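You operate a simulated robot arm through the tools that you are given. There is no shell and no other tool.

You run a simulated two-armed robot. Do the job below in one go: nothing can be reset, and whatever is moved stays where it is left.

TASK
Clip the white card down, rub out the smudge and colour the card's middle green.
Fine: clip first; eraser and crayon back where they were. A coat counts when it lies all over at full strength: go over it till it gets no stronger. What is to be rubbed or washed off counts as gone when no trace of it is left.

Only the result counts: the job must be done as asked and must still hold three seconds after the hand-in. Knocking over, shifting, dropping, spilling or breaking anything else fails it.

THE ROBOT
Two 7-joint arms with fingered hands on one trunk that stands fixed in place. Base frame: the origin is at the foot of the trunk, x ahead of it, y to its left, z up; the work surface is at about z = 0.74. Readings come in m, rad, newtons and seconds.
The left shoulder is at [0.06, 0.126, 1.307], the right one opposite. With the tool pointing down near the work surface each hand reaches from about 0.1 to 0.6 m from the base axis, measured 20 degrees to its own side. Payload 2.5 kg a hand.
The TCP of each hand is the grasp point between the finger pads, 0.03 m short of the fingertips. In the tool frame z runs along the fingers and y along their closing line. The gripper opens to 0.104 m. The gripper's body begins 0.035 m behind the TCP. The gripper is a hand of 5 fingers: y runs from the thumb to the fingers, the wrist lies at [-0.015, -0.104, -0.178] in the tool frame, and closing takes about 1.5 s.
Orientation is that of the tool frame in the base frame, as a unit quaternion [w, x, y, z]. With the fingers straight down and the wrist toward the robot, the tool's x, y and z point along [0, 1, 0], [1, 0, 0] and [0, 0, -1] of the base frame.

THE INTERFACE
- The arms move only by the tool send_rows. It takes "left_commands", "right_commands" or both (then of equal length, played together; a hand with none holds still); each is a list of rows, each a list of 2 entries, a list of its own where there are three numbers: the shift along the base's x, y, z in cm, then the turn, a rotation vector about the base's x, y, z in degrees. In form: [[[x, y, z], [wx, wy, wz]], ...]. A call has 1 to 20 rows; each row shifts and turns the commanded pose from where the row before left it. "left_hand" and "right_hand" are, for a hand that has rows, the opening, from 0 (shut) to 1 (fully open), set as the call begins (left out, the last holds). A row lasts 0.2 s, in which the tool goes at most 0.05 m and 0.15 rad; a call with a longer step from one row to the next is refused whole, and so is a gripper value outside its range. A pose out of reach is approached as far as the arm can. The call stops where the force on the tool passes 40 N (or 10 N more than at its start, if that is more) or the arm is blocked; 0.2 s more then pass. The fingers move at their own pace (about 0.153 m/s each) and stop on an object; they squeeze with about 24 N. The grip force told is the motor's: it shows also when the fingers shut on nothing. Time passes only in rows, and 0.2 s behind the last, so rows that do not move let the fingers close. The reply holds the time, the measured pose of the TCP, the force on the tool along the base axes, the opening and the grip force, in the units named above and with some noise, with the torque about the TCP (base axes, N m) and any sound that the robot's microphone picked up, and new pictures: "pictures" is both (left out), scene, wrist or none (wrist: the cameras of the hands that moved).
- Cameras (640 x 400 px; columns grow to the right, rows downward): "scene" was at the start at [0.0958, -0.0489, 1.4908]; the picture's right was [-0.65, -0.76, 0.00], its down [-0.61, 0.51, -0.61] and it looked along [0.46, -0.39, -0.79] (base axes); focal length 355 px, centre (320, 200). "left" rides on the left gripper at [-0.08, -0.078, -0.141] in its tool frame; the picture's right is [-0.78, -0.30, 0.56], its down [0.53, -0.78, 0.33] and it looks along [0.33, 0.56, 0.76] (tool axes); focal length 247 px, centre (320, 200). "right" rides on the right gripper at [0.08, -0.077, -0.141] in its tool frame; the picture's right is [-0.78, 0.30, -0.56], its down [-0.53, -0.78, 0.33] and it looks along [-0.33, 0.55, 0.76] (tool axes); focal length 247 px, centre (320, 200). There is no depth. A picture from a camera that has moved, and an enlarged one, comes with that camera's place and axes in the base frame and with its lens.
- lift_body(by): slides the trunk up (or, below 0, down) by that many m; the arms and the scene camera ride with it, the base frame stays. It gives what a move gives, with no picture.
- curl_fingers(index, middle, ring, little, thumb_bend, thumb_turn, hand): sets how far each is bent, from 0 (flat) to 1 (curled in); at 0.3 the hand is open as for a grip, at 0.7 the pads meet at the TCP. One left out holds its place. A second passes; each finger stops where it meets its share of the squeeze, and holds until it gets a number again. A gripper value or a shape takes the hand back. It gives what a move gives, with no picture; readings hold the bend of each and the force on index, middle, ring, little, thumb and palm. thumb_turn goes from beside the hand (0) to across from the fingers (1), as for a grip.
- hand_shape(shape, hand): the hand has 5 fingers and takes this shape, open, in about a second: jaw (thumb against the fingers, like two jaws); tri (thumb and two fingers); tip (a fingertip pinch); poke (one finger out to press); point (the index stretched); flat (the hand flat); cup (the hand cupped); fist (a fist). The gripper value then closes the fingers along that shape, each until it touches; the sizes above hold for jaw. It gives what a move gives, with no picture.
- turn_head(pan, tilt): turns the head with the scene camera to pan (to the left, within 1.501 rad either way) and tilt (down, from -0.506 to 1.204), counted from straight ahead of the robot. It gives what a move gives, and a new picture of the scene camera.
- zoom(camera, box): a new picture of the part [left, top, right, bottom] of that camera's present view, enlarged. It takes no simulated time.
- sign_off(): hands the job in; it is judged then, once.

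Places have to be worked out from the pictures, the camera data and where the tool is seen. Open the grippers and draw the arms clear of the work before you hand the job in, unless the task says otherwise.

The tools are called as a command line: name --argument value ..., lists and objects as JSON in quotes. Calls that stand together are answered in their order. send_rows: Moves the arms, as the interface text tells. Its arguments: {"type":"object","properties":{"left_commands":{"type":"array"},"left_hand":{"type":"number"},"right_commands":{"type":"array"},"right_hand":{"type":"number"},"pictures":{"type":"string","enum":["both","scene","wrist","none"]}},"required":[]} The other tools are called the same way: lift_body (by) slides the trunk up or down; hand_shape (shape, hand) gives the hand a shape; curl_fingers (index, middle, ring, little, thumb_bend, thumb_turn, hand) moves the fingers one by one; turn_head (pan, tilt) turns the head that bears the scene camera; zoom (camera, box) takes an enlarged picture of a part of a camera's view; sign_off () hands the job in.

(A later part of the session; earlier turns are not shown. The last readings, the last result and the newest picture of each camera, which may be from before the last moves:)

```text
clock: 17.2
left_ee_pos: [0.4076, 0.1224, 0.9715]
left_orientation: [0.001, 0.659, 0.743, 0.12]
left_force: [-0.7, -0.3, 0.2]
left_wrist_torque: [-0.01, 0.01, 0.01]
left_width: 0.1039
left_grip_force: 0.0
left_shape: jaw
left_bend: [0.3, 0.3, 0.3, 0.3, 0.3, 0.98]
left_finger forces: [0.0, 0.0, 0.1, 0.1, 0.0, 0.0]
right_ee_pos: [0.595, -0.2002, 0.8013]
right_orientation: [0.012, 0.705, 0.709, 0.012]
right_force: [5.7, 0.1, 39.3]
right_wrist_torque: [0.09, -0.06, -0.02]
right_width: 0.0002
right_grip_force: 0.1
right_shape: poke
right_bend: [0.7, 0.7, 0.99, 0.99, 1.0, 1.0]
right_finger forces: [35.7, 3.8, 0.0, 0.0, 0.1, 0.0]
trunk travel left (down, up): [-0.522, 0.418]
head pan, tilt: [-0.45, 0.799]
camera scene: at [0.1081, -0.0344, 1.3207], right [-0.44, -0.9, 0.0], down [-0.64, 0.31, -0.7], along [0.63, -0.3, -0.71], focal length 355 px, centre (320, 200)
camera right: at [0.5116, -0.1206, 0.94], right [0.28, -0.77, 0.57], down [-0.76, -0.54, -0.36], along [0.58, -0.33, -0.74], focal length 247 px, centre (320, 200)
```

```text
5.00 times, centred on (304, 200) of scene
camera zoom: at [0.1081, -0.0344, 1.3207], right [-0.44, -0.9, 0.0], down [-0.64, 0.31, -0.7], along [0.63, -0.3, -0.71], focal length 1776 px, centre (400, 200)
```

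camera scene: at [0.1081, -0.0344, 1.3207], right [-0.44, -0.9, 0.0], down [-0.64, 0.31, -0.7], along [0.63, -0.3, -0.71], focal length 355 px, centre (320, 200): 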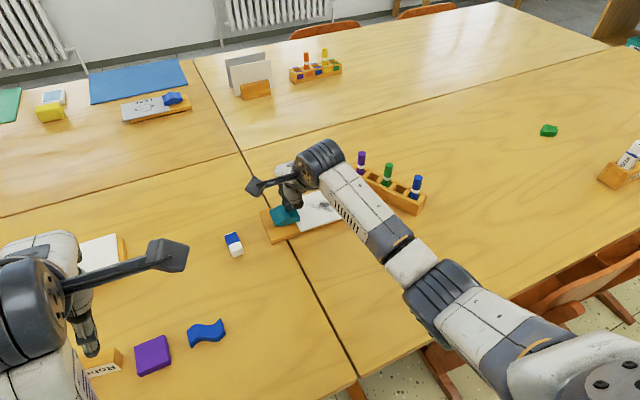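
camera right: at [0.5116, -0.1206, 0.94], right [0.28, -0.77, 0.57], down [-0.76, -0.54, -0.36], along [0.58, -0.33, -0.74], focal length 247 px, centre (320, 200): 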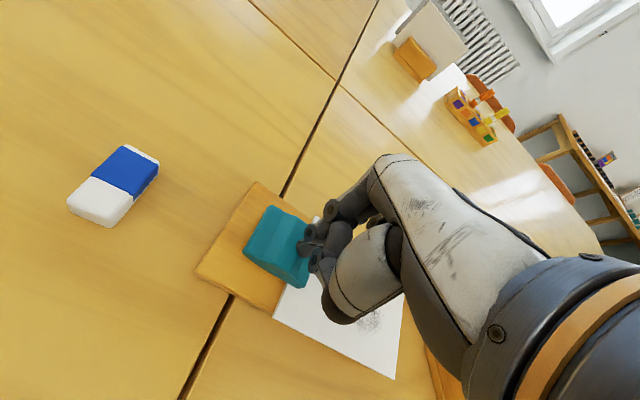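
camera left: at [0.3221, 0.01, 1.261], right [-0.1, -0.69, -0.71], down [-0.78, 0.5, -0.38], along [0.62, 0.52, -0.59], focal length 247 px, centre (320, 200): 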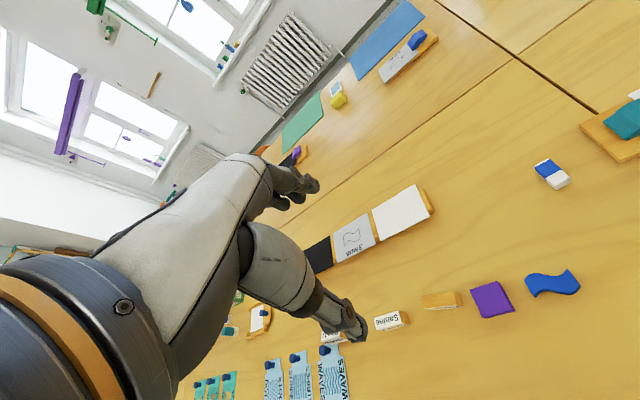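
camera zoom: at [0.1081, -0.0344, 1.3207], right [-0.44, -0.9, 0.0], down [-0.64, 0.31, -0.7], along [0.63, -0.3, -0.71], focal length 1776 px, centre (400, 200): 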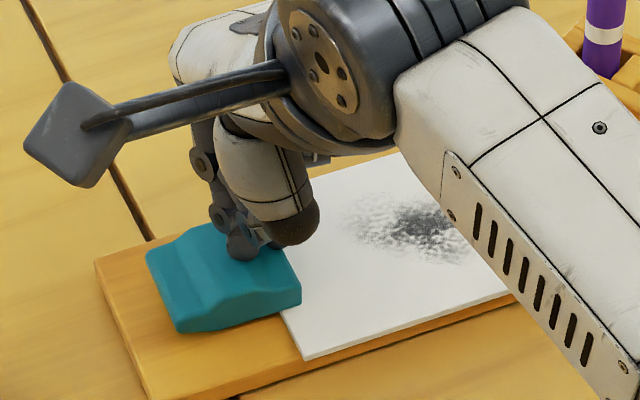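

Resistance is firm at about 39 N. I'll lift off and see whether the clip stays down.

send_rows --right_commands '[[[0, 0, 0.5], [0, 0, 0]], [[0, 0, 1], [0, 0, 0]], [[0, 0, 2], [0, 0, 0]], [[-1, 0, 3], [0, 0, 0]], [[-3, -1, 3], [0, 0, 0]], [[-3, -1, 1], [0, 0, 0]], [[-3, -1, 0], [0, 0, 0]]]'

zoom --camera "scene" --box '[240, 160, 368, 240]'

zoom --camera "right" --box '[160, 140, 360, 265]'

```text
clock: 18.8
left_ee_pos: [0.4089, 0.1208, 0.9688]
left_orientation: [0.001, 0.66, 0.742, 0.119]
left_force: [0.3, 0.0, 0.0]
left_wrist_torque: [0.01, 0.03, 0.0]
left_width: 0.1036
left_grip_force: 0.2
left_shape: jaw
left_bend: [0.3, 0.3, 0.3, 0.3, 0.3, 0.98]
left_finger forces: [0.1, 0.0, 0.0, 0.0, 0.0, 0.1]
right_ee_pos: [0.4891, -0.2322, 0.8936]
right_orientation: [0.001, 0.707, 0.707, -0.001]
right_force: [-0.2, -0.3, -0.2]
right_wrist_torque: [0.0, 0.0, 0.0]
right_width: 0.0002
right_grip_force: 0.1
right_shape: poke
right_bend: [0.7, 0.7, 0.99, 0.99, 1.0, 1.0]
right_finger forces: [0.1, 0.0, 0.1, 0.0, 0.0, 0.0]
trunk travel left (down, up): [-0.522, 0.418]
head pan, tilt: [-0.45, 0.799]
camera scene: at [0.1116, -0.0358, 1.32], right [-0.44, -0.9, 0.0], down [-0.65, 0.31, -0.7], along [0.63, -0.3, -0.72], focal length 355 px, centre (320, 200)
camera right: at [0.4111, -0.1521, 1.0345], right [0.3, -0.77, 0.56], down [-0.78, -0.54, -0.33], along [0.56, -0.33, -0.76], focal length 247 px, centre (320, 200)
```

scene: 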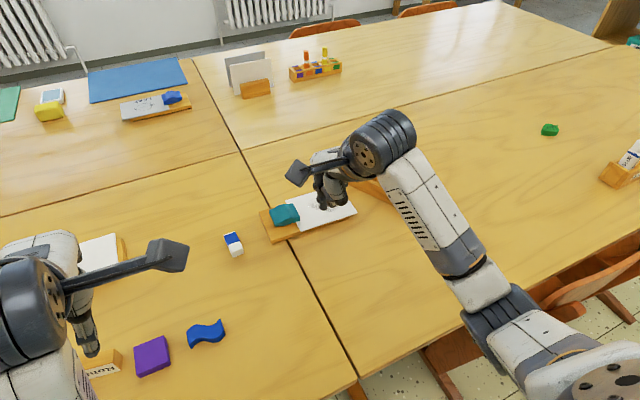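
right: 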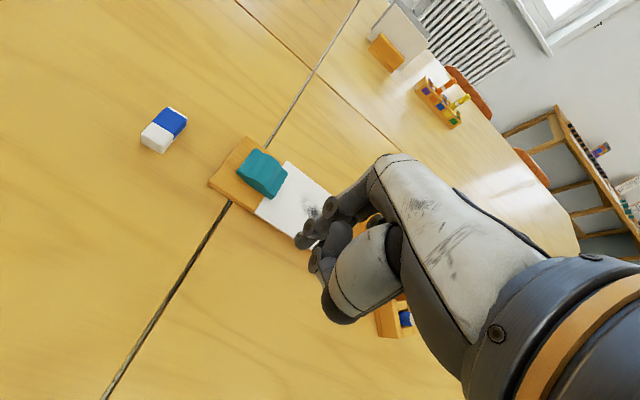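

```text
5.00 times, centred on (304, 200) of scene
camera zoom: at [0.1116, -0.0358, 1.32], right [-0.44, -0.9, 0.0], down [-0.65, 0.31, -0.7], along [0.63, -0.3, -0.72], focal length 1776 px, centre (400, 200)
```

zoom: 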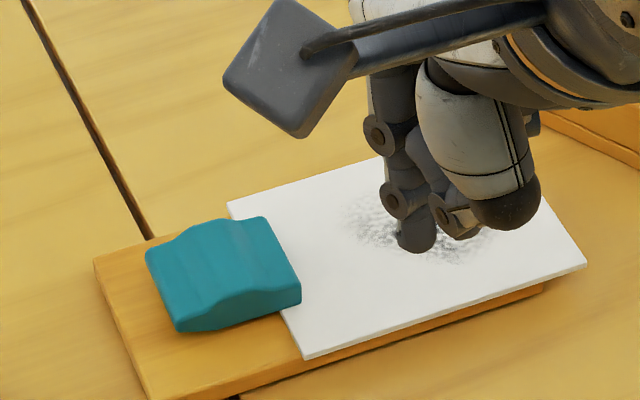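

```text
3.20 times, centred on (260, 202) of right
camera zoom: at [0.4111, -0.1521, 1.0345], right [0.3, -0.77, 0.56], down [-0.78, -0.54, -0.33], along [0.56, -0.33, -0.76], focal length 790 px, centre (512, 192)
```

zoom: 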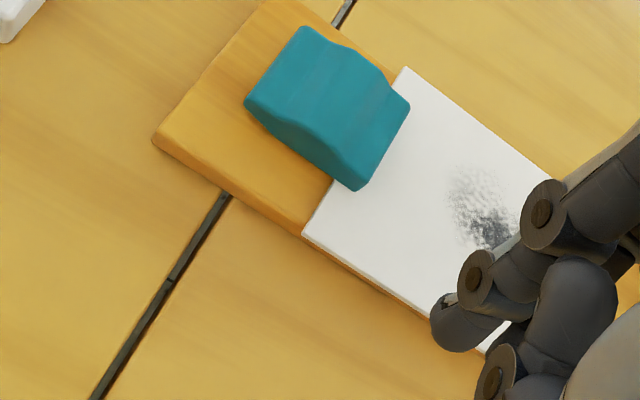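

The clip now holds: its rear is raised and its front flat on the card, like the blue one. Next the eraser: I'll zoom in from both cameras to find its position, orientation and size.

zoom --camera "right" --box '[120, 90, 216, 165]'

zoom --camera "scene" --box '[210, 220, 258, 262]'

zoom --camera "left" --box '[480, 100, 640, 200]'

hand_shape --hand "right" --shape "jaw"

```text
5.33 times, centred on (168, 128) of right
camera zoom: at [0.4111, -0.1521, 1.0345], right [0.3, -0.77, 0.56], down [-0.78, -0.54, -0.33], along [0.56, -0.33, -0.76], focal length 1317 px, centre (1131, 587)
```

zoom: 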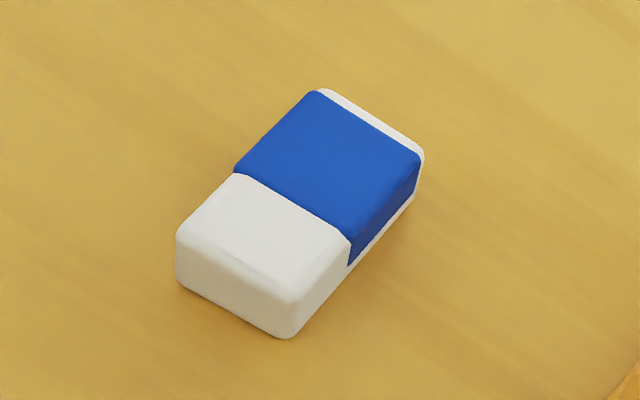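

```text
9.52 times, centred on (234, 241) of scene
camera zoom: at [0.1116, -0.0358, 1.32], right [-0.44, -0.9, 0.0], down [-0.65, 0.31, -0.7], along [0.63, -0.3, -0.72], focal length 3383 px, centre (1139, -190)
```

zoom: 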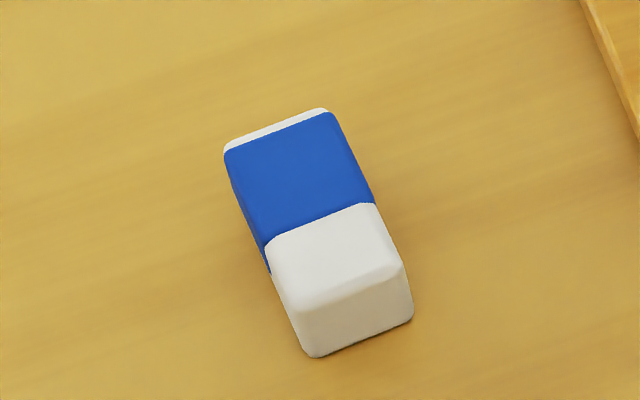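

```text
4.00 times, centred on (560, 150) of left
camera zoom: at [0.3219, 0.0099, 1.0804], right [-0.1, -0.69, -0.71], down [-0.78, 0.5, -0.38], along [0.62, 0.52, -0.59], focal length 988 px, centre (-640, 400)
```

zoom: 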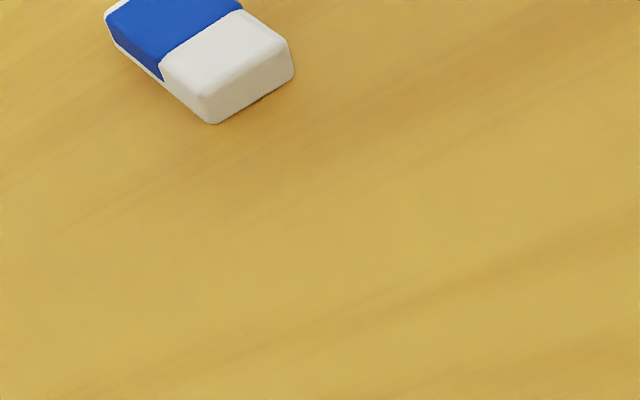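

```text
clock: 19.7
left_ee_pos: [0.4105, 0.1211, 0.9694]
left_orientation: [0.0, 0.66, 0.742, 0.119]
left_force: [0.2, 0.4, 0.0]
left_wrist_torque: [0.02, -0.01, 0.01]
left_width: 0.1038
left_grip_force: 0.0
left_shape: jaw
left_bend: [0.3, 0.3, 0.3, 0.3, 0.3, 0.98]
left_finger forces: [0.1, 0.0, 0.0, 0.0, 0.0, 0.0]
right_ee_pos: [0.4895, -0.233, 0.8933]
right_orientation: [0.001, 0.707, 0.707, 0.0]
right_force: [-0.6, 0.0, 0.4]
right_wrist_torque: [0.01, -0.02, -0.03]
right_width: 0.1037
right_grip_force: 0.1
right_shape: jaw
right_bend: [0.3, 0.3, 0.3, 0.3, 0.3, 0.98]
right_finger forces: [0.0, 0.1, 0.0, 0.1, 0.0, 0.0]
trunk travel left (down, up): [-0.522, 0.418]
head pan, tilt: [-0.45, 0.799]
```

The eraser is aligned with the axes: x 0.552–0.600, y -0.057…-0.080, about 15 mm high, with a white underside. I'll check how far the jaw fingers spread before planning the grip.

send_rows --right_commands '[[[0, 2, 2], [0, 0, 0]], [[0, 4, 0], [0, 0, 0]], [[1, 4, 0], [0, 0, 0]], [[2, 4, 0], [0, 0, 0]], [[2, 2.5, 0], [0, 0, 0]], [[2.2, 0, 0], [0, 0, 0]], [[0, 0, 0], [0, 0, 0]]]' --right_hand 1

zoom --camera "right" --box '[160, 120, 420, 370]'

zoom --camera "scene" --box '[180, 140, 340, 270]'

```text
clock: 21.3
left_ee_pos: [0.4089, 0.1198, 0.969]
left_orientation: [0.0, 0.659, 0.742, 0.118]
left_force: [0.2, 0.3, -0.7]
left_wrist_torque: [0.01, -0.04, -0.01]
left_width: 0.1038
left_grip_force: 0.0
left_shape: jaw
left_bend: [0.3, 0.3, 0.3, 0.3, 0.3, 0.98]
left_finger forces: [0.0, 0.0, 0.0, 0.1, 0.1, 0.0]
right_ee_pos: [0.5624, -0.067, 0.9124]
right_orientation: [0.001, 0.706, 0.708, -0.001]
right_force: [0.7, -1.1, 0.7]
right_wrist_torque: [-0.01, -0.01, -0.01]
right_width: 0.1038
right_grip_force: 0.1
right_shape: jaw
right_bend: [0.3, 0.3, 0.3, 0.3, 0.3, 0.98]
right_finger forces: [0.0, 0.1, 0.0, 0.0, 0.0, 0.0]
trunk travel left (down, up): [-0.522, 0.418]
head pan, tilt: [-0.45, 0.799]
camera scene: at [0.1117, -0.0358, 1.32], right [-0.44, -0.9, 0.0], down [-0.65, 0.31, -0.7], along [0.63, -0.3, -0.72], focal length 355 px, centre (320, 200)
camera right: at [0.4842, 0.0131, 1.0538], right [0.3, -0.77, 0.56], down [-0.78, -0.54, -0.33], along [0.56, -0.33, -0.76], focal length 247 px, centre (320, 200)
```

scene: 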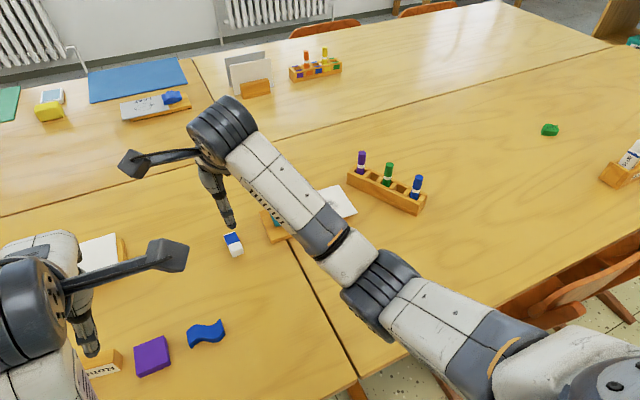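
right: 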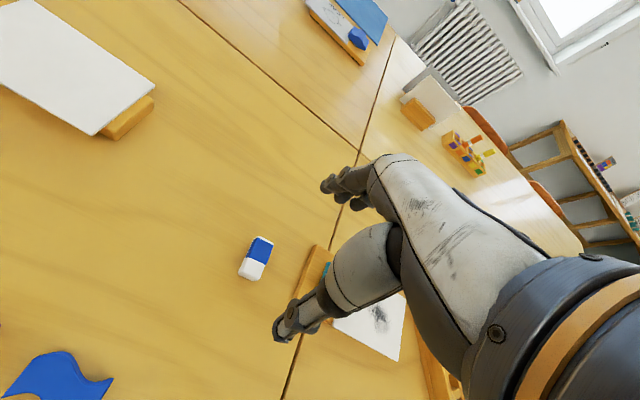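

```text
1.60 times, centred on (290, 245) of right
camera zoom: at [0.4842, 0.0131, 1.0538], right [0.3, -0.77, 0.56], down [-0.78, -0.54, -0.33], along [0.56, -0.33, -0.76], focal length 395 px, centre (368, 128)
```

zoom: 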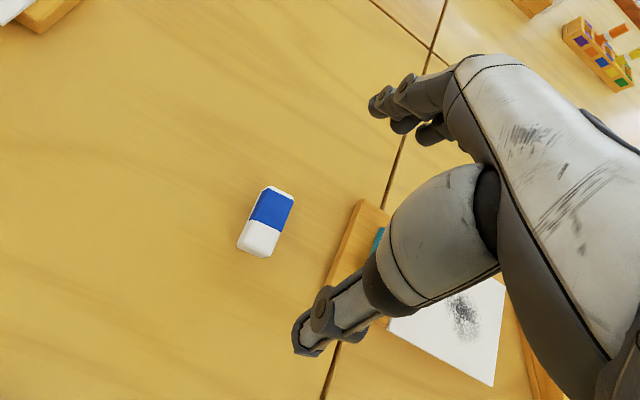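

```text
3.08 times, centred on (260, 205) of scene
camera zoom: at [0.1117, -0.0358, 1.32], right [-0.44, -0.9, 0.0], down [-0.65, 0.31, -0.7], along [0.63, -0.3, -0.72], focal length 1093 px, centre (505, 185)
```

zoom: 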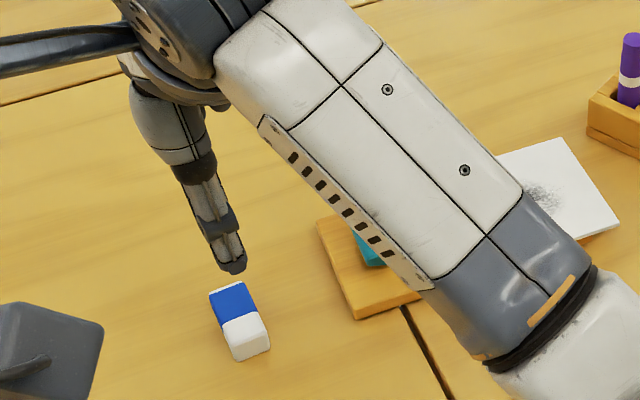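

Triangulating puts the open thumb tip at about TCP x-0.06 and the index and middle tips at x+0.06, straddling the TCP in y. That suits gripping the eraser by its ends, so I'm lowering over it.

send_rows --right_commands '[[[1.35, -0.15, -2], [0, 0, 0]], [[0, 0, -4], [0, 0, 0]], [[0, 0, -4], [0, 0, 0]], [[0, 0, -2.3], [0, 0, 0]], [[0, 0, -0.7], [0, 0, 0]], [[0, 0, 0], [0, 0, 0]]]'

zoom --camera "right" --box '[160, 120, 420, 370]'

zoom --camera "scene" --box '[180, 180, 300, 270]'

```text
clock: 22.7
left_ee_pos: [0.4099, 0.1214, 0.9693]
left_orientation: [0.0, 0.66, 0.742, 0.12]
left_force: [-0.2, 0.6, -0.4]
left_wrist_torque: [0.0, -0.01, -0.01]
left_width: 0.1038
left_grip_force: 0.1
left_shape: jaw
left_bend: [0.3, 0.3, 0.3, 0.3, 0.3, 0.98]
left_finger forces: [0.1, 0.0, 0.0, 0.0, 0.0, 0.1]
right_ee_pos: [0.5749, -0.0694, 0.7824]
right_orientation: [0.001, 0.707, 0.707, -0.001]
right_force: [0.1, 0.8, 0.4]
right_wrist_torque: [0.01, 0.03, 0.0]
right_width: 0.1038
right_grip_force: 0.1
right_shape: jaw
right_bend: [0.3, 0.3, 0.3, 0.3, 0.3, 0.98]
right_finger forces: [0.0, 0.0, 0.1, 0.1, 0.0, 0.0]
trunk travel left (down, up): [-0.522, 0.418]
head pan, tilt: [-0.45, 0.799]
camera scene: at [0.1116, -0.0358, 1.32], right [-0.44, -0.9, 0.0], down [-0.65, 0.31, -0.7], along [0.63, -0.3, -0.72], focal length 355 px, centre (320, 200)
camera right: at [0.4972, 0.0112, 0.924], right [0.3, -0.77, 0.56], down [-0.78, -0.54, -0.33], along [0.56, -0.33, -0.76], focal length 247 px, centre (320, 200)
```

scene: 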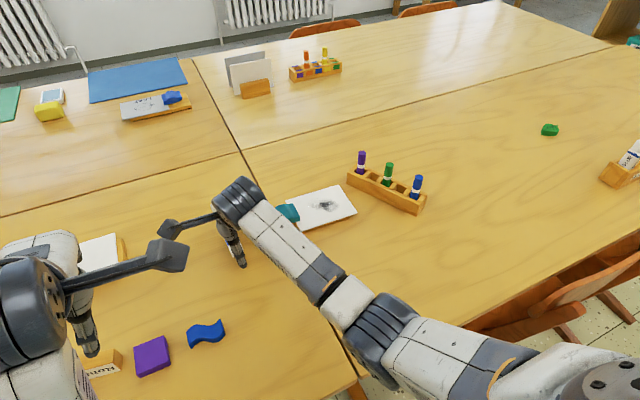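
right: 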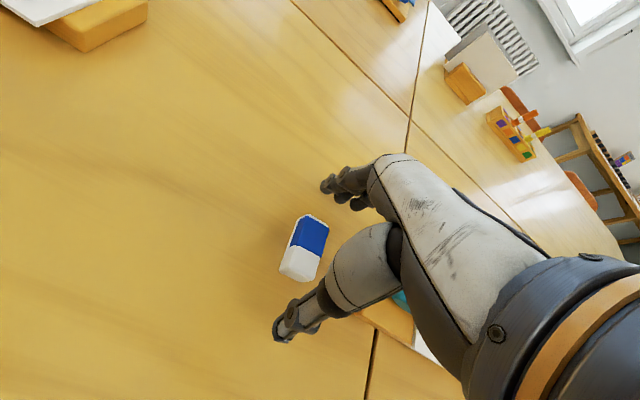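

```text
1.60 times, centred on (290, 245) of right
camera zoom: at [0.4972, 0.0112, 0.924], right [0.3, -0.77, 0.56], down [-0.78, -0.54, -0.33], along [0.56, -0.33, -0.76], focal length 395 px, centre (368, 128)
```

zoom: 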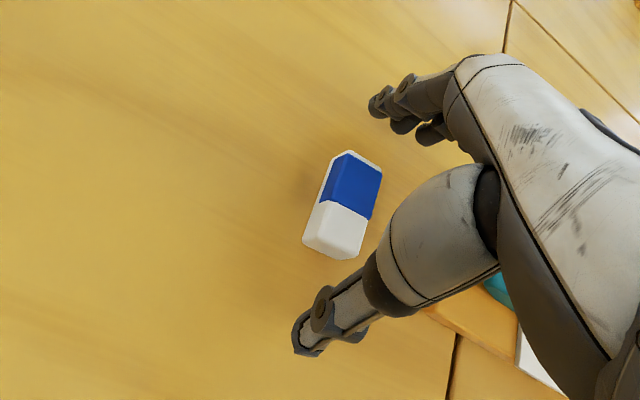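

```text
4.44 times, centred on (240, 225) of scene
camera zoom: at [0.1116, -0.0358, 1.32], right [-0.44, -0.9, 0.0], down [-0.65, 0.31, -0.7], along [0.63, -0.3, -0.72], focal length 1579 px, centre (676, 89)
```

zoom: 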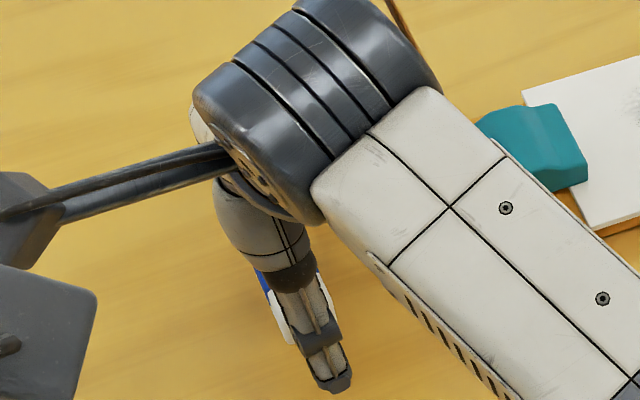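

The eraser is centred between the tips. I'll lower another centimetre so the tips go past its upper edge, then close.

send_rows --right_commands '[[[0.1, 0.05, -0.5], [0, 0, 0]], [[0, 0, -0.5], [0, 0, 0]], [[0, 0, 0], [0, 0, 0]]]' --pictures "none"

send_rows --right_commands '[[[0, 0, 0], [0, 0, 0]], [[0, 0, 0], [0, 0, 0]], [[0, 0, 0], [0, 0, 0]], [[0, 0, 0], [0, 0, 0]], [[0, 0, 0], [0, 0, 0]], [[0, 0, 0], [0, 0, 0]]]' --right_hand 0.3

zoom --camera "right" --box '[200, 140, 400, 300]'

```text
clock: 23.5
left_ee_pos: [0.4088, 0.1212, 0.9693]
left_orientation: [0.0, 0.66, 0.742, 0.119]
left_force: [0.2, 0.0, 0.6]
left_wrist_torque: [0.04, 0.02, 0.0]
left_width: 0.104
left_grip_force: 0.1
left_shape: jaw
left_bend: [0.3, 0.3, 0.3, 0.3, 0.3, 0.98]
left_finger forces: [0.0, 0.1, 0.1, 0.0, 0.0, 0.0]
right_ee_pos: [0.5762, -0.0682, 0.772]
right_orientation: [0.001, 0.707, 0.708, 0.0]
right_force: [0.1, 0.1, -0.4]
right_wrist_torque: [0.01, 0.04, -0.02]
right_width: 0.1042
right_grip_force: 0.2
right_shape: jaw
right_bend: [0.3, 0.3, 0.3, 0.3, 0.3, 0.98]
right_finger forces: [0.0, 0.0, 0.0, 0.1, 0.0, 0.1]
trunk travel left (down, up): [-0.522, 0.418]
head pan, tilt: [-0.45, 0.799]
```

```text
clock: 24.9
left_ee_pos: [0.4096, 0.1203, 0.9694]
left_orientation: [0.0, 0.659, 0.743, 0.12]
left_force: [-0.2, -0.5, 0.0]
left_wrist_torque: [0.02, 0.01, 0.04]
left_width: 0.1039
left_grip_force: 0.0
left_shape: jaw
left_bend: [0.3, 0.3, 0.3, 0.3, 0.3, 0.98]
left_finger forces: [0.0, 0.0, 0.0, 0.1, 0.1, 0.0]
right_ee_pos: [0.5767, -0.0693, 0.7727]
right_orientation: [0.0, 0.707, 0.707, 0.0]
right_force: [-0.5, -0.2, -0.1]
right_wrist_torque: [-0.02, 0.01, -0.03]
right_width: 0.0444
right_grip_force: 24.2
right_shape: jaw
right_bend: [0.74, 0.47, 0.5, 0.47, 0.73, 1.0]
right_finger forces: [12.9, 7.8, 0.0, 0.0, 20.6, 0.0]
trunk travel left (down, up): [-0.522, 0.418]
head pan, tilt: [-0.45, 0.799]
camera scene: at [0.1117, -0.0358, 1.32], right [-0.44, -0.9, 0.0], down [-0.65, 0.31, -0.7], along [0.63, -0.3, -0.72], focal length 355 px, centre (320, 200)
camera right: at [0.4983, 0.0119, 0.914], right [0.3, -0.77, 0.56], down [-0.78, -0.54, -0.33], along [0.56, -0.33, -0.76], focal length 247 px, centre (320, 200)
```

scene: 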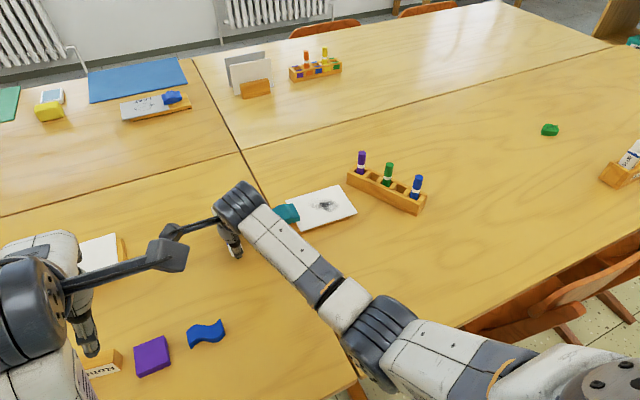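
right: 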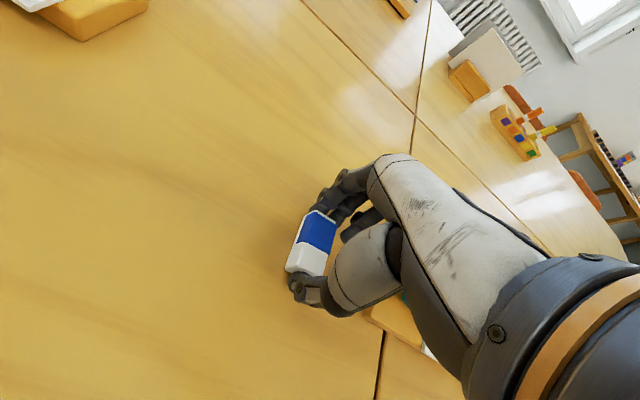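

```text
2.50 times, centred on (300, 220) of right
camera zoom: at [0.4983, 0.0119, 0.914], right [0.3, -0.77, 0.56], down [-0.78, -0.54, -0.33], along [0.56, -0.33, -0.76], focal length 617 px, centre (370, 150)
```

zoom: 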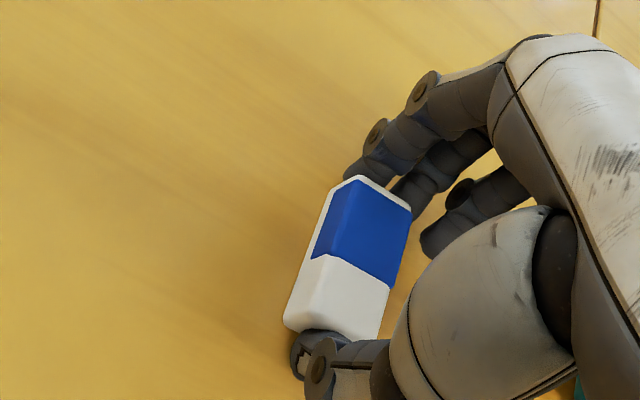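

The eraser is gripped (index 12.9 N, middle 7.8 N, thumb 20.6 N). I'll lift it a little and inspect how it sits in the hand.

send_rows --right_commands '[[[0, 0, 1], [0, 0, 0]], [[0, 0, 2], [0, 0, 0]], [[0, 0, 2], [0, 0, 0]], [[0, 0, 2], [0, 0, 0]], [[0, 0, 0], [0, 0, 0]]]'

zoom --camera "right" --box '[240, 160, 400, 300]'

zoom --camera "scene" --box '[200, 180, 280, 250]'

zoom --camera "left" --box '[400, 50, 640, 250]'

```text
clock: 26.1
left_ee_pos: [0.409, 0.1213, 0.9697]
left_orientation: [-0.001, 0.659, 0.742, 0.119]
left_force: [-0.3, 0.0, 0.3]
left_wrist_torque: [0.0, 0.01, 0.0]
left_width: 0.104
left_grip_force: 0.0
left_shape: jaw
left_bend: [0.3, 0.3, 0.3, 0.3, 0.3, 0.98]
left_finger forces: [0.1, 0.0, 0.0, 0.0, 0.0, 0.1]
right_ee_pos: [0.5763, -0.0697, 0.8411]
right_orientation: [0.0, 0.706, 0.708, -0.001]
right_force: [0.0, 0.7, 0.2]
right_wrist_torque: [0.03, 0.04, 0.0]
right_width: 0.0447
right_grip_force: 23.5
right_shape: jaw
right_bend: [0.74, 0.47, 0.5, 0.47, 0.73, 1.0]
right_finger forces: [13.0, 7.8, 0.1, 0.1, 20.7, 0.0]
trunk travel left (down, up): [-0.522, 0.418]
head pan, tilt: [-0.45, 0.799]
camera scene: at [0.1116, -0.0358, 1.32], right [-0.44, -0.9, 0.0], down [-0.65, 0.31, -0.7], along [0.63, -0.3, -0.72], focal length 355 px, centre (320, 200)
camera right: at [0.498, 0.0113, 0.9843], right [0.3, -0.77, 0.56], down [-0.78, -0.54, -0.33], along [0.56, -0.33, -0.76], focal length 247 px, centre (320, 200)
```

scene: 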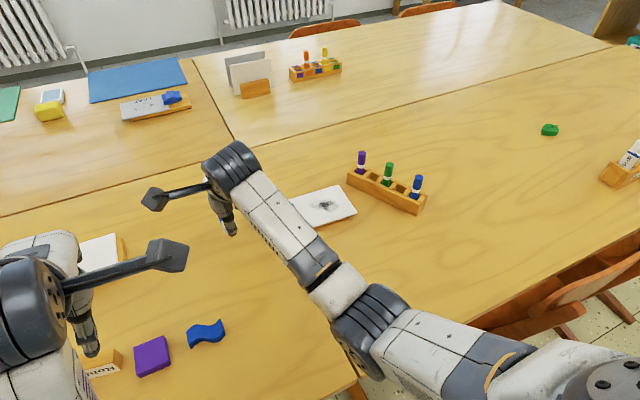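
right: 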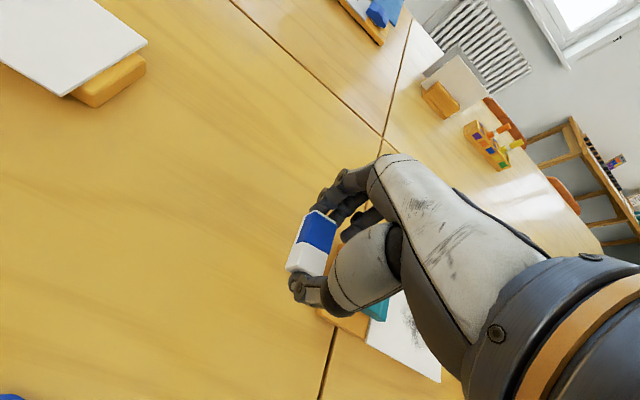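

```text
2.86 times, centred on (320, 230) of right
camera zoom: at [0.498, 0.0113, 0.9843], right [0.3, -0.77, 0.56], down [-0.78, -0.54, -0.33], along [0.56, -0.33, -0.76], focal length 706 px, centre (320, 114)
```

zoom: 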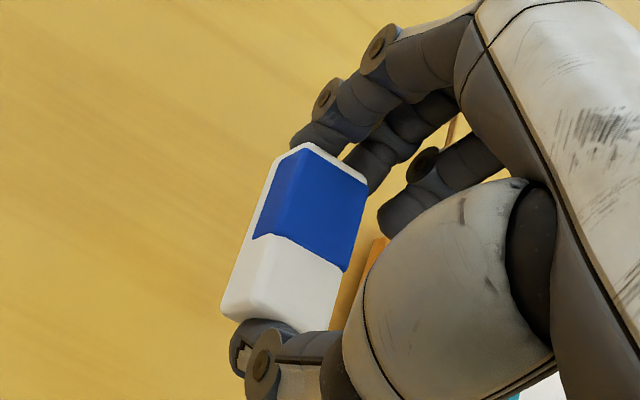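

```text
5.71 times, centred on (240, 215) of scene
camera zoom: at [0.1116, -0.0358, 1.32], right [-0.44, -0.9, 0.0], down [-0.65, 0.31, -0.7], along [0.63, -0.3, -0.72], focal length 2030 px, centre (777, 114)
```

zoom: 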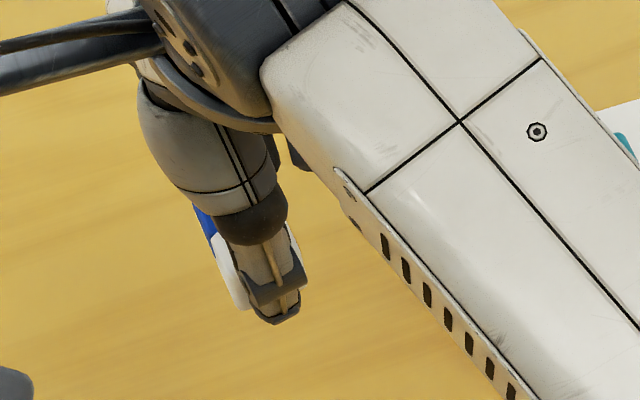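

```text
2.00 times, centred on (520, 150) of left
camera zoom: at [0.322, 0.0099, 1.0803], right [-0.1, -0.69, -0.71], down [-0.78, 0.5, -0.38], along [0.62, 0.52, -0.59], focal length 494 px, centre (-80, 300)
```

zoom: 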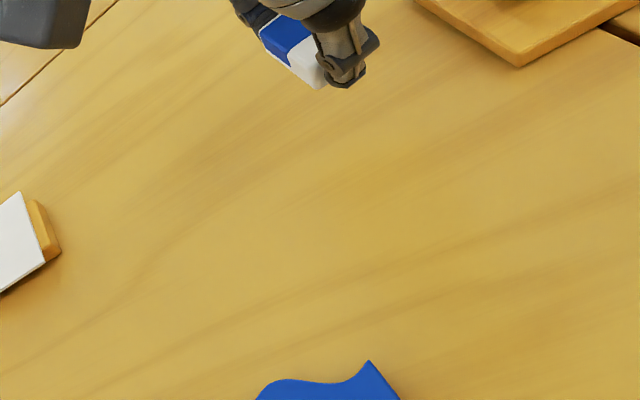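

The eraser may have rolled slightly about its long axis. I'll zoom tighter to judge its tilt.

zoom --camera "right" --box '[276, 190, 356, 280]'

zoom --camera "left" --box '[510, 40, 600, 100]'

```text
4.44 times, centred on (316, 235) of right
camera zoom: at [0.498, 0.0113, 0.9843], right [0.3, -0.77, 0.56], down [-0.78, -0.54, -0.33], along [0.56, -0.33, -0.76], focal length 1098 px, centre (338, 44)
```

zoom: 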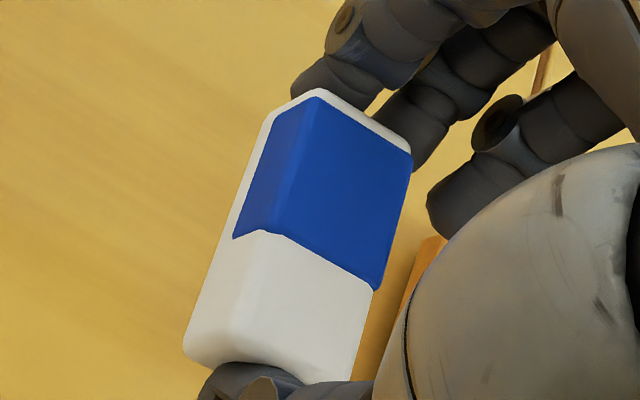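

```text
6.67 times, centred on (555, 70) of left
camera zoom: at [0.322, 0.0099, 1.0803], right [-0.1, -0.69, -0.71], down [-0.78, 0.5, -0.38], along [0.62, 0.52, -0.59], focal length 1646 px, centre (-1247, 1067)
```

zoom: 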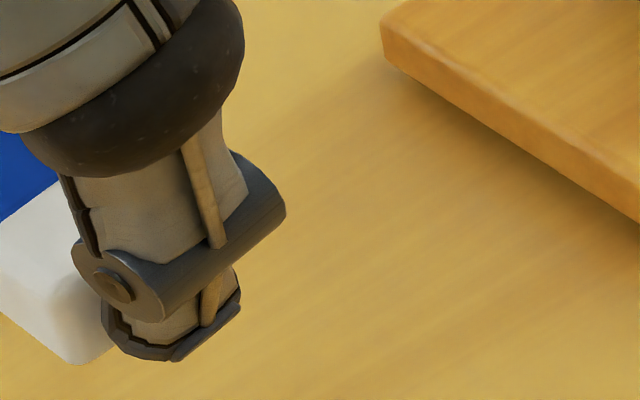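

The eraser is nearly level, within about 5°, with its underside about 33 mm below the TCP. I'll carry it over to the smudge at (0.589, -0.277).

send_rows --right_commands '[[[0, 0, 2], [0, 0, 0]], [[0.2, -3, 0], [0, 0, 0]], [[0.2, -4, 0], [0, 0, 0]], [[0.2, -4, 0], [0, 0, 0]], [[0.2, -4, 0], [0, 0, 0]], [[0.2, -3, 0], [0, 0, 0]], [[0.2, -2, 0], [0, 0, 0]], [[0.2, -0.8, -1], [0, 0, 0]], [[0, 0, -2], [0, 0, 0]], [[0, 0, -2], [0, 0, 0]], [[0, 0, 0], [0, 0, 0]]]'

zoom --camera "right" --box '[200, 140, 400, 300]'

zoom --camera "scene" --box '[250, 150, 380, 250]'

```text
clock: 28.5
left_ee_pos: [0.4081, 0.1202, 0.9696]
left_orientation: [0.0, 0.659, 0.742, 0.119]
left_force: [-0.4, 0.4, -0.4]
left_wrist_torque: [0.03, 0.0, 0.0]
left_width: 0.1038
left_grip_force: 0.2
left_shape: jaw
left_bend: [0.3, 0.3, 0.3, 0.3, 0.3, 0.98]
left_finger forces: [0.0, 0.0, 0.0, 0.0, 0.1, 0.0]
right_ee_pos: [0.59, -0.2776, 0.812]
right_orientation: [0.001, 0.707, 0.708, -0.001]
right_force: [-0.6, 0.1, 0.4]
right_wrist_torque: [0.02, -0.03, 0.01]
right_width: 0.0448
right_grip_force: 23.9
right_shape: jaw
right_bend: [0.74, 0.47, 0.5, 0.47, 0.73, 1.0]
right_finger forces: [13.0, 7.7, 0.0, 0.0, 20.8, 0.0]
trunk travel left (down, up): [-0.522, 0.418]
head pan, tilt: [-0.45, 0.799]
camera scene: at [0.1117, -0.0358, 1.32], right [-0.44, -0.9, 0.0], down [-0.65, 0.31, -0.7], along [0.63, -0.3, -0.72], focal length 355 px, centre (320, 200)
camera right: at [0.5121, -0.1966, 0.9535], right [0.3, -0.77, 0.56], down [-0.78, -0.54, -0.33], along [0.56, -0.33, -0.76], focal length 247 px, centre (320, 200)
```

scene: 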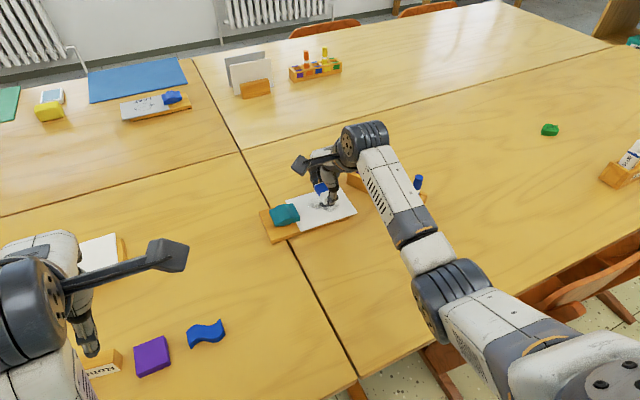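
right: 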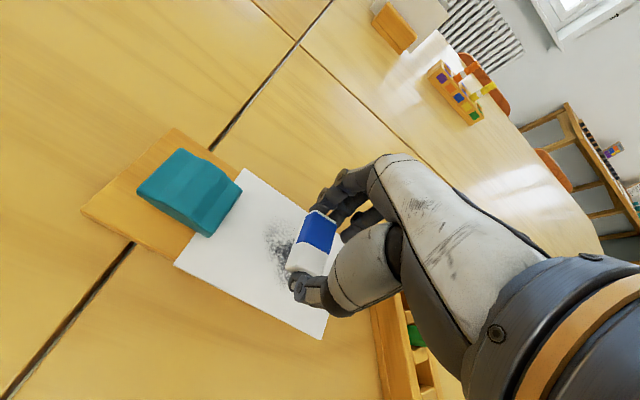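

```text
2.50 times, centred on (300, 220) of right
camera zoom: at [0.5121, -0.1966, 0.9535], right [0.3, -0.77, 0.56], down [-0.78, -0.54, -0.33], along [0.56, -0.33, -0.76], focal length 617 px, centre (370, 150)
```

zoom: 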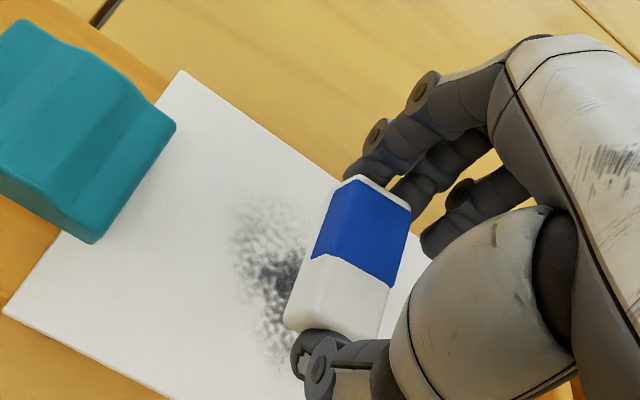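

```text
4.00 times, centred on (315, 200) of scene
camera zoom: at [0.1117, -0.0358, 1.32], right [-0.44, -0.9, 0.0], down [-0.65, 0.31, -0.7], along [0.63, -0.3, -0.72], focal length 1421 px, centre (340, 200)
```

zoom: 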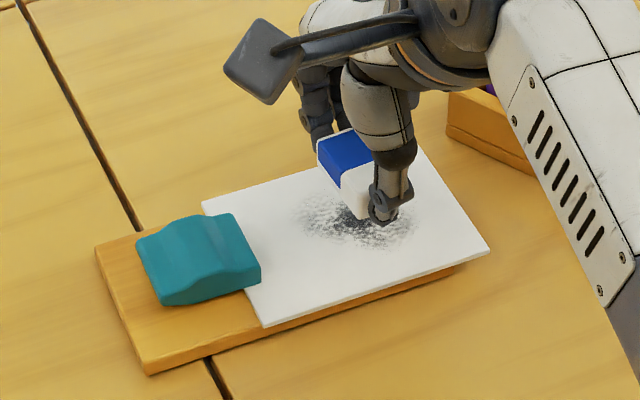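

The eraser hovers over the smudge, about 2 cm above the card. I'm lowering gradually to find contact.

send_rows --right_commands '[[[0, 0, -1], [0, 0, 0]], [[0, 0, -0.5], [0, 0, 0]], [[0, 0, -0.3], [0, 0, 0]], [[0, 0, -0.2], [0, 0, 0]], [[0, 0, 0], [0, 0, 0]]]' --pictures "none"

send_rows --right_commands '[[[0, 0, -0.2], [0, 0, 0]], [[0, 0, -0.2], [0, 0, 0]], [[0, 0, 0], [0, 0, 0]]]' --pictures "none"

```text
clock: 29.7
left_ee_pos: [0.4092, 0.1207, 0.9688]
left_orientation: [-0.001, 0.66, 0.742, 0.119]
left_force: [0.3, 0.3, -0.1]
left_wrist_torque: [0.01, -0.01, -0.02]
left_width: 0.1038
left_grip_force: 0.1
left_shape: jaw
left_bend: [0.3, 0.3, 0.3, 0.3, 0.3, 0.98]
left_finger forces: [0.0, 0.0, 0.0, 0.0, 0.1, 0.1]
right_ee_pos: [0.5901, -0.2771, 0.7921]
right_orientation: [0.001, 0.706, 0.708, -0.001]
right_force: [0.3, 0.1, -0.9]
right_wrist_torque: [-0.01, 0.01, -0.03]
right_width: 0.0445
right_grip_force: 23.9
right_shape: jaw
right_bend: [0.74, 0.47, 0.5, 0.47, 0.73, 1.0]
right_finger forces: [12.9, 7.7, 0.0, 0.1, 20.7, 0.1]
trunk travel left (down, up): [-0.522, 0.418]
head pan, tilt: [-0.45, 0.799]
```

```text
clock: 30.5
left_ee_pos: [0.4079, 0.1207, 0.9699]
left_orientation: [0.001, 0.66, 0.742, 0.119]
left_force: [0.1, -0.5, 0.1]
left_wrist_torque: [-0.03, 0.0, 0.0]
left_width: 0.1039
left_grip_force: 0.0
left_shape: jaw
left_bend: [0.3, 0.3, 0.3, 0.3, 0.3, 0.98]
left_finger forces: [0.0, 0.0, 0.0, 0.1, 0.0, 0.0]
right_ee_pos: [0.5911, -0.2772, 0.7905]
right_orientation: [0.003, 0.706, 0.708, 0.001]
right_force: [-0.5, -0.1, 8.2]
right_wrist_torque: [-0.02, -0.01, 0.03]
right_width: 0.0448
right_grip_force: 23.8
right_shape: jaw
right_bend: [0.74, 0.47, 0.5, 0.47, 0.73, 1.0]
right_finger forces: [13.0, 8.0, 0.0, 0.1, 21.9, 0.1]
trunk travel left (down, up): [-0.522, 0.418]
head pan, tilt: [-0.45, 0.799]
```

Contact shows at TCP z≈0.790 with about 8 N. I'm rubbing in strokes along y across the smudge at this pressure.

send_rows --right_commands '[[[0, 1.1, 0], [0, 0, 0]], [[0, 1.1, 0], [0, 0, 0]], [[0, -1.1, 0], [0, 0, 0]], [[0, -1.1, 0], [0, 0, 0]], [[0, -1.2, 0], [0, 0, 0]], [[0, -1.2, 0], [0, 0, 0]], [[0, 1.2, 0], [0, 0, 0]], [[0, 1.2, 0], [0, 0, 0]], [[0, 1.1, 0], [0, 0, 0]], [[0, 1.1, 0], [0, 0, 0]], [[0, -1.1, 0], [0, 0, 0]], [[0, -1.1, 0], [0, 0, 0]], [[0, -1.2, 0], [0, 0, 0]], [[0, -1.2, 0], [0, 0, 0]], [[0, 1.2, 0], [0, 0, 0]], [[0, 1.2, 0], [0, 0, 0]]]'

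zoom --camera "right" --box '[200, 140, 400, 300]'

```text
clock: 33.9
left_ee_pos: [0.4078, 0.1207, 0.9707]
left_orientation: [0.0, 0.66, 0.742, 0.12]
left_force: [0.1, -0.1, -0.6]
left_wrist_torque: [0.0, 0.02, 0.02]
left_width: 0.1038
left_grip_force: 0.1
left_shape: jaw
left_bend: [0.3, 0.3, 0.3, 0.3, 0.3, 0.98]
left_finger forces: [0.0, 0.0, 0.1, 0.0, 0.1, 0.0]
right_ee_pos: [0.5907, -0.2788, 0.7895]
right_orientation: [0.002, 0.707, 0.707, 0.0]
right_force: [-0.3, -2.4, 13.9]
right_wrist_torque: [-0.05, -0.28, -0.03]
right_width: 0.0458
right_grip_force: 24.5
right_shape: jaw
right_bend: [0.74, 0.46, 0.5, 0.47, 0.73, 1.0]
right_finger forces: [17.4, 12.7, 0.0, 0.0, 24.0, 0.1]
trunk travel left (down, up): [-0.522, 0.418]
head pan, tilt: [-0.45, 0.799]
camera scene: at [0.1102, -0.0355, 1.3202], right [-0.44, -0.9, 0.0], down [-0.64, 0.31, -0.7], along [0.63, -0.3, -0.72], focal length 355 px, centre (320, 200)
camera right: at [0.5116, -0.1971, 0.9312], right [0.29, -0.77, 0.56], down [-0.78, -0.54, -0.33], along [0.56, -0.34, -0.76], focal length 247 px, centre (320, 200)
```

scene: 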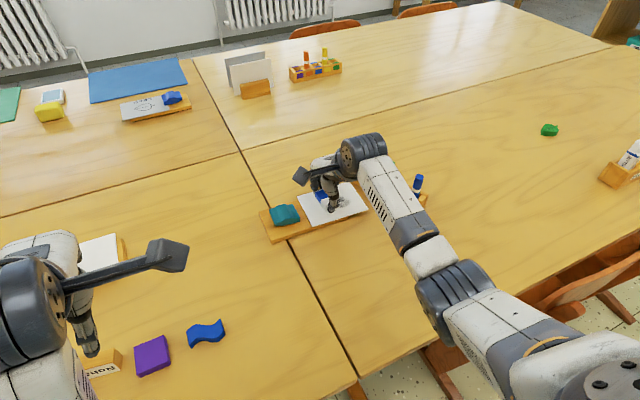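
right: 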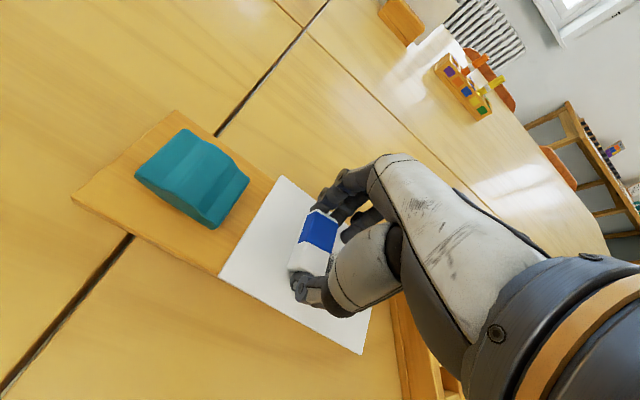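

```text
2.50 times, centred on (300, 220) of right
camera zoom: at [0.5116, -0.1971, 0.9312], right [0.29, -0.77, 0.56], down [-0.78, -0.54, -0.33], along [0.56, -0.34, -0.76], focal length 617 px, centre (370, 150)
```

zoom: 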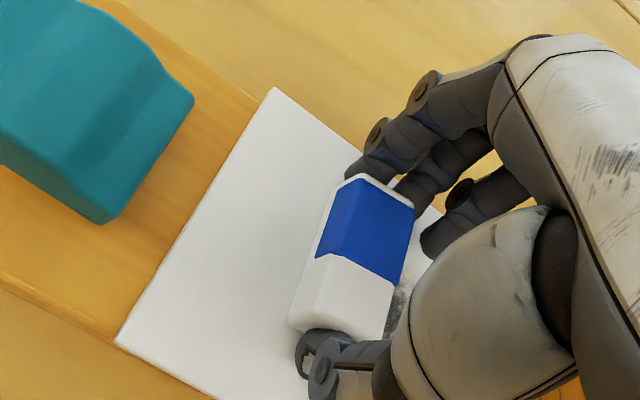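

The card has slid about 2.5 cm away from the clip, so the clip wasn't gripping it. I'll lift the eraser off straight away and look.

send_rows --right_commands '[[[0, 0, 1], [0, 0, 0]], [[0, 0, 2], [0, 0, 0]], [[-1, 0, 3], [0, 0, 0]], [[-3, -2, 3], [0, 0, 0]], [[-3, -2, 2], [0, 0, 0]], [[-3, -2, 0], [0, 0, 0]], [[0, 0, 0], [0, 0, 0]]]'

zoom --camera "scene" --box '[250, 175, 378, 255]'

zoom --camera "right" --box '[180, 120, 400, 280]'

```text
clock: 35.5
left_ee_pos: [0.4097, 0.1206, 0.9685]
left_orientation: [0.0, 0.659, 0.742, 0.12]
left_force: [-0.6, -0.7, 0.8]
left_wrist_torque: [-0.02, 0.01, 0.0]
left_width: 0.1039
left_grip_force: 0.0
left_shape: jaw
left_bend: [0.3, 0.3, 0.3, 0.3, 0.3, 0.98]
left_finger forces: [0.0, 0.0, 0.0, 0.0, 0.0, 0.0]
right_ee_pos: [0.4905, -0.3378, 0.8968]
right_orientation: [0.0, 0.707, 0.707, -0.001]
right_force: [-0.4, 0.2, -0.2]
right_wrist_torque: [-0.03, 0.02, 0.03]
right_width: 0.0456
right_grip_force: 24.1
right_shape: jaw
right_bend: [0.74, 0.46, 0.5, 0.47, 0.73, 1.0]
right_finger forces: [14.0, 7.7, 0.0, 0.1, 21.6, 0.1]
trunk travel left (down, up): [-0.522, 0.418]
head pan, tilt: [-0.45, 0.799]
camera scene: at [0.1116, -0.0359, 1.32], right [-0.44, -0.9, 0.0], down [-0.65, 0.31, -0.7], along [0.63, -0.3, -0.72], focal length 355 px, centre (320, 200)
camera right: at [0.4116, -0.257, 1.0393], right [0.3, -0.77, 0.56], down [-0.78, -0.54, -0.33], along [0.56, -0.33, -0.76], focal length 247 px, centre (320, 200)
```

scene: 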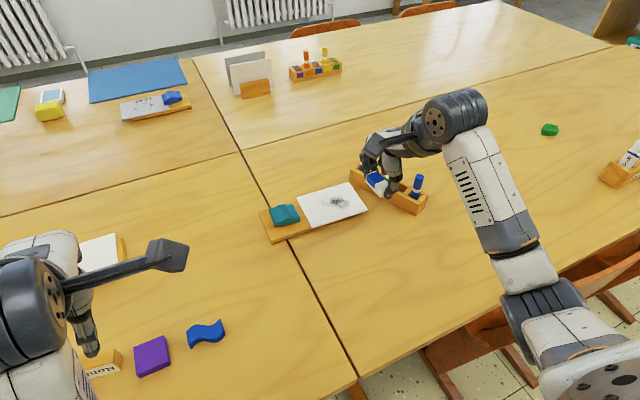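
right: 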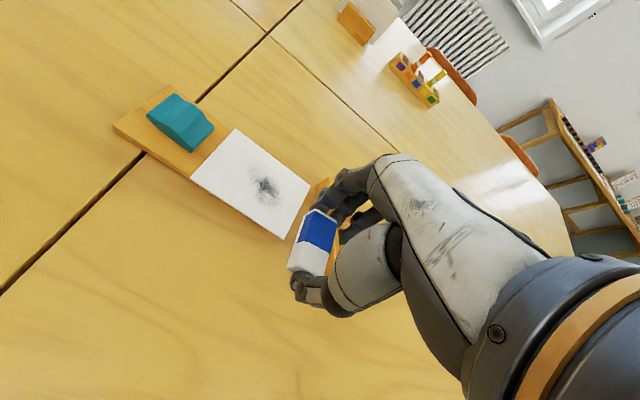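

```text
5.00 times, centred on (314, 215) of scene
camera zoom: at [0.1116, -0.0359, 1.32], right [-0.44, -0.9, 0.0], down [-0.65, 0.31, -0.7], along [0.63, -0.3, -0.72], focal length 1776 px, centre (350, 125)
```

zoom: 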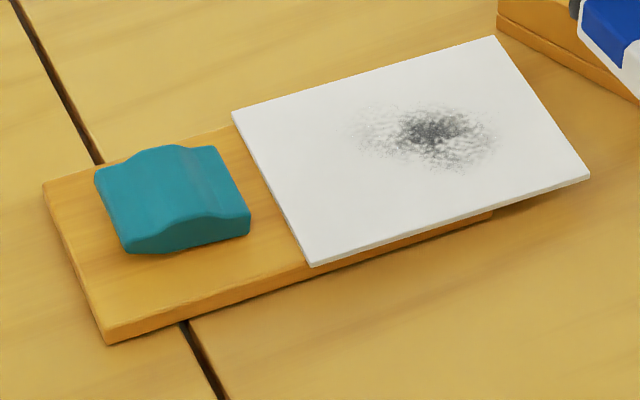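

```text
2.50 times, centred on (290, 200) of right
camera zoom: at [0.4116, -0.257, 1.0393], right [0.3, -0.77, 0.56], down [-0.78, -0.54, -0.33], along [0.56, -0.33, -0.76], focal length 617 px, centre (395, 200)
```

zoom: 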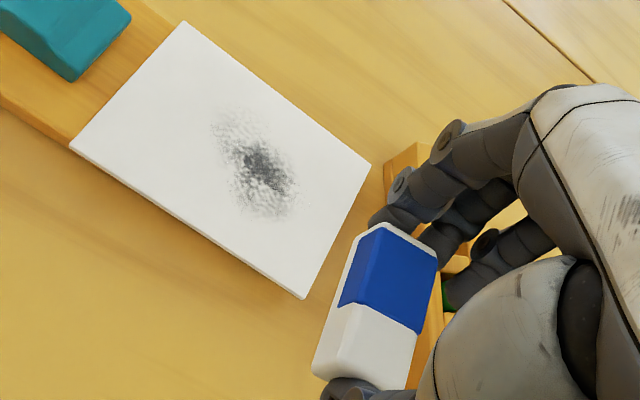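

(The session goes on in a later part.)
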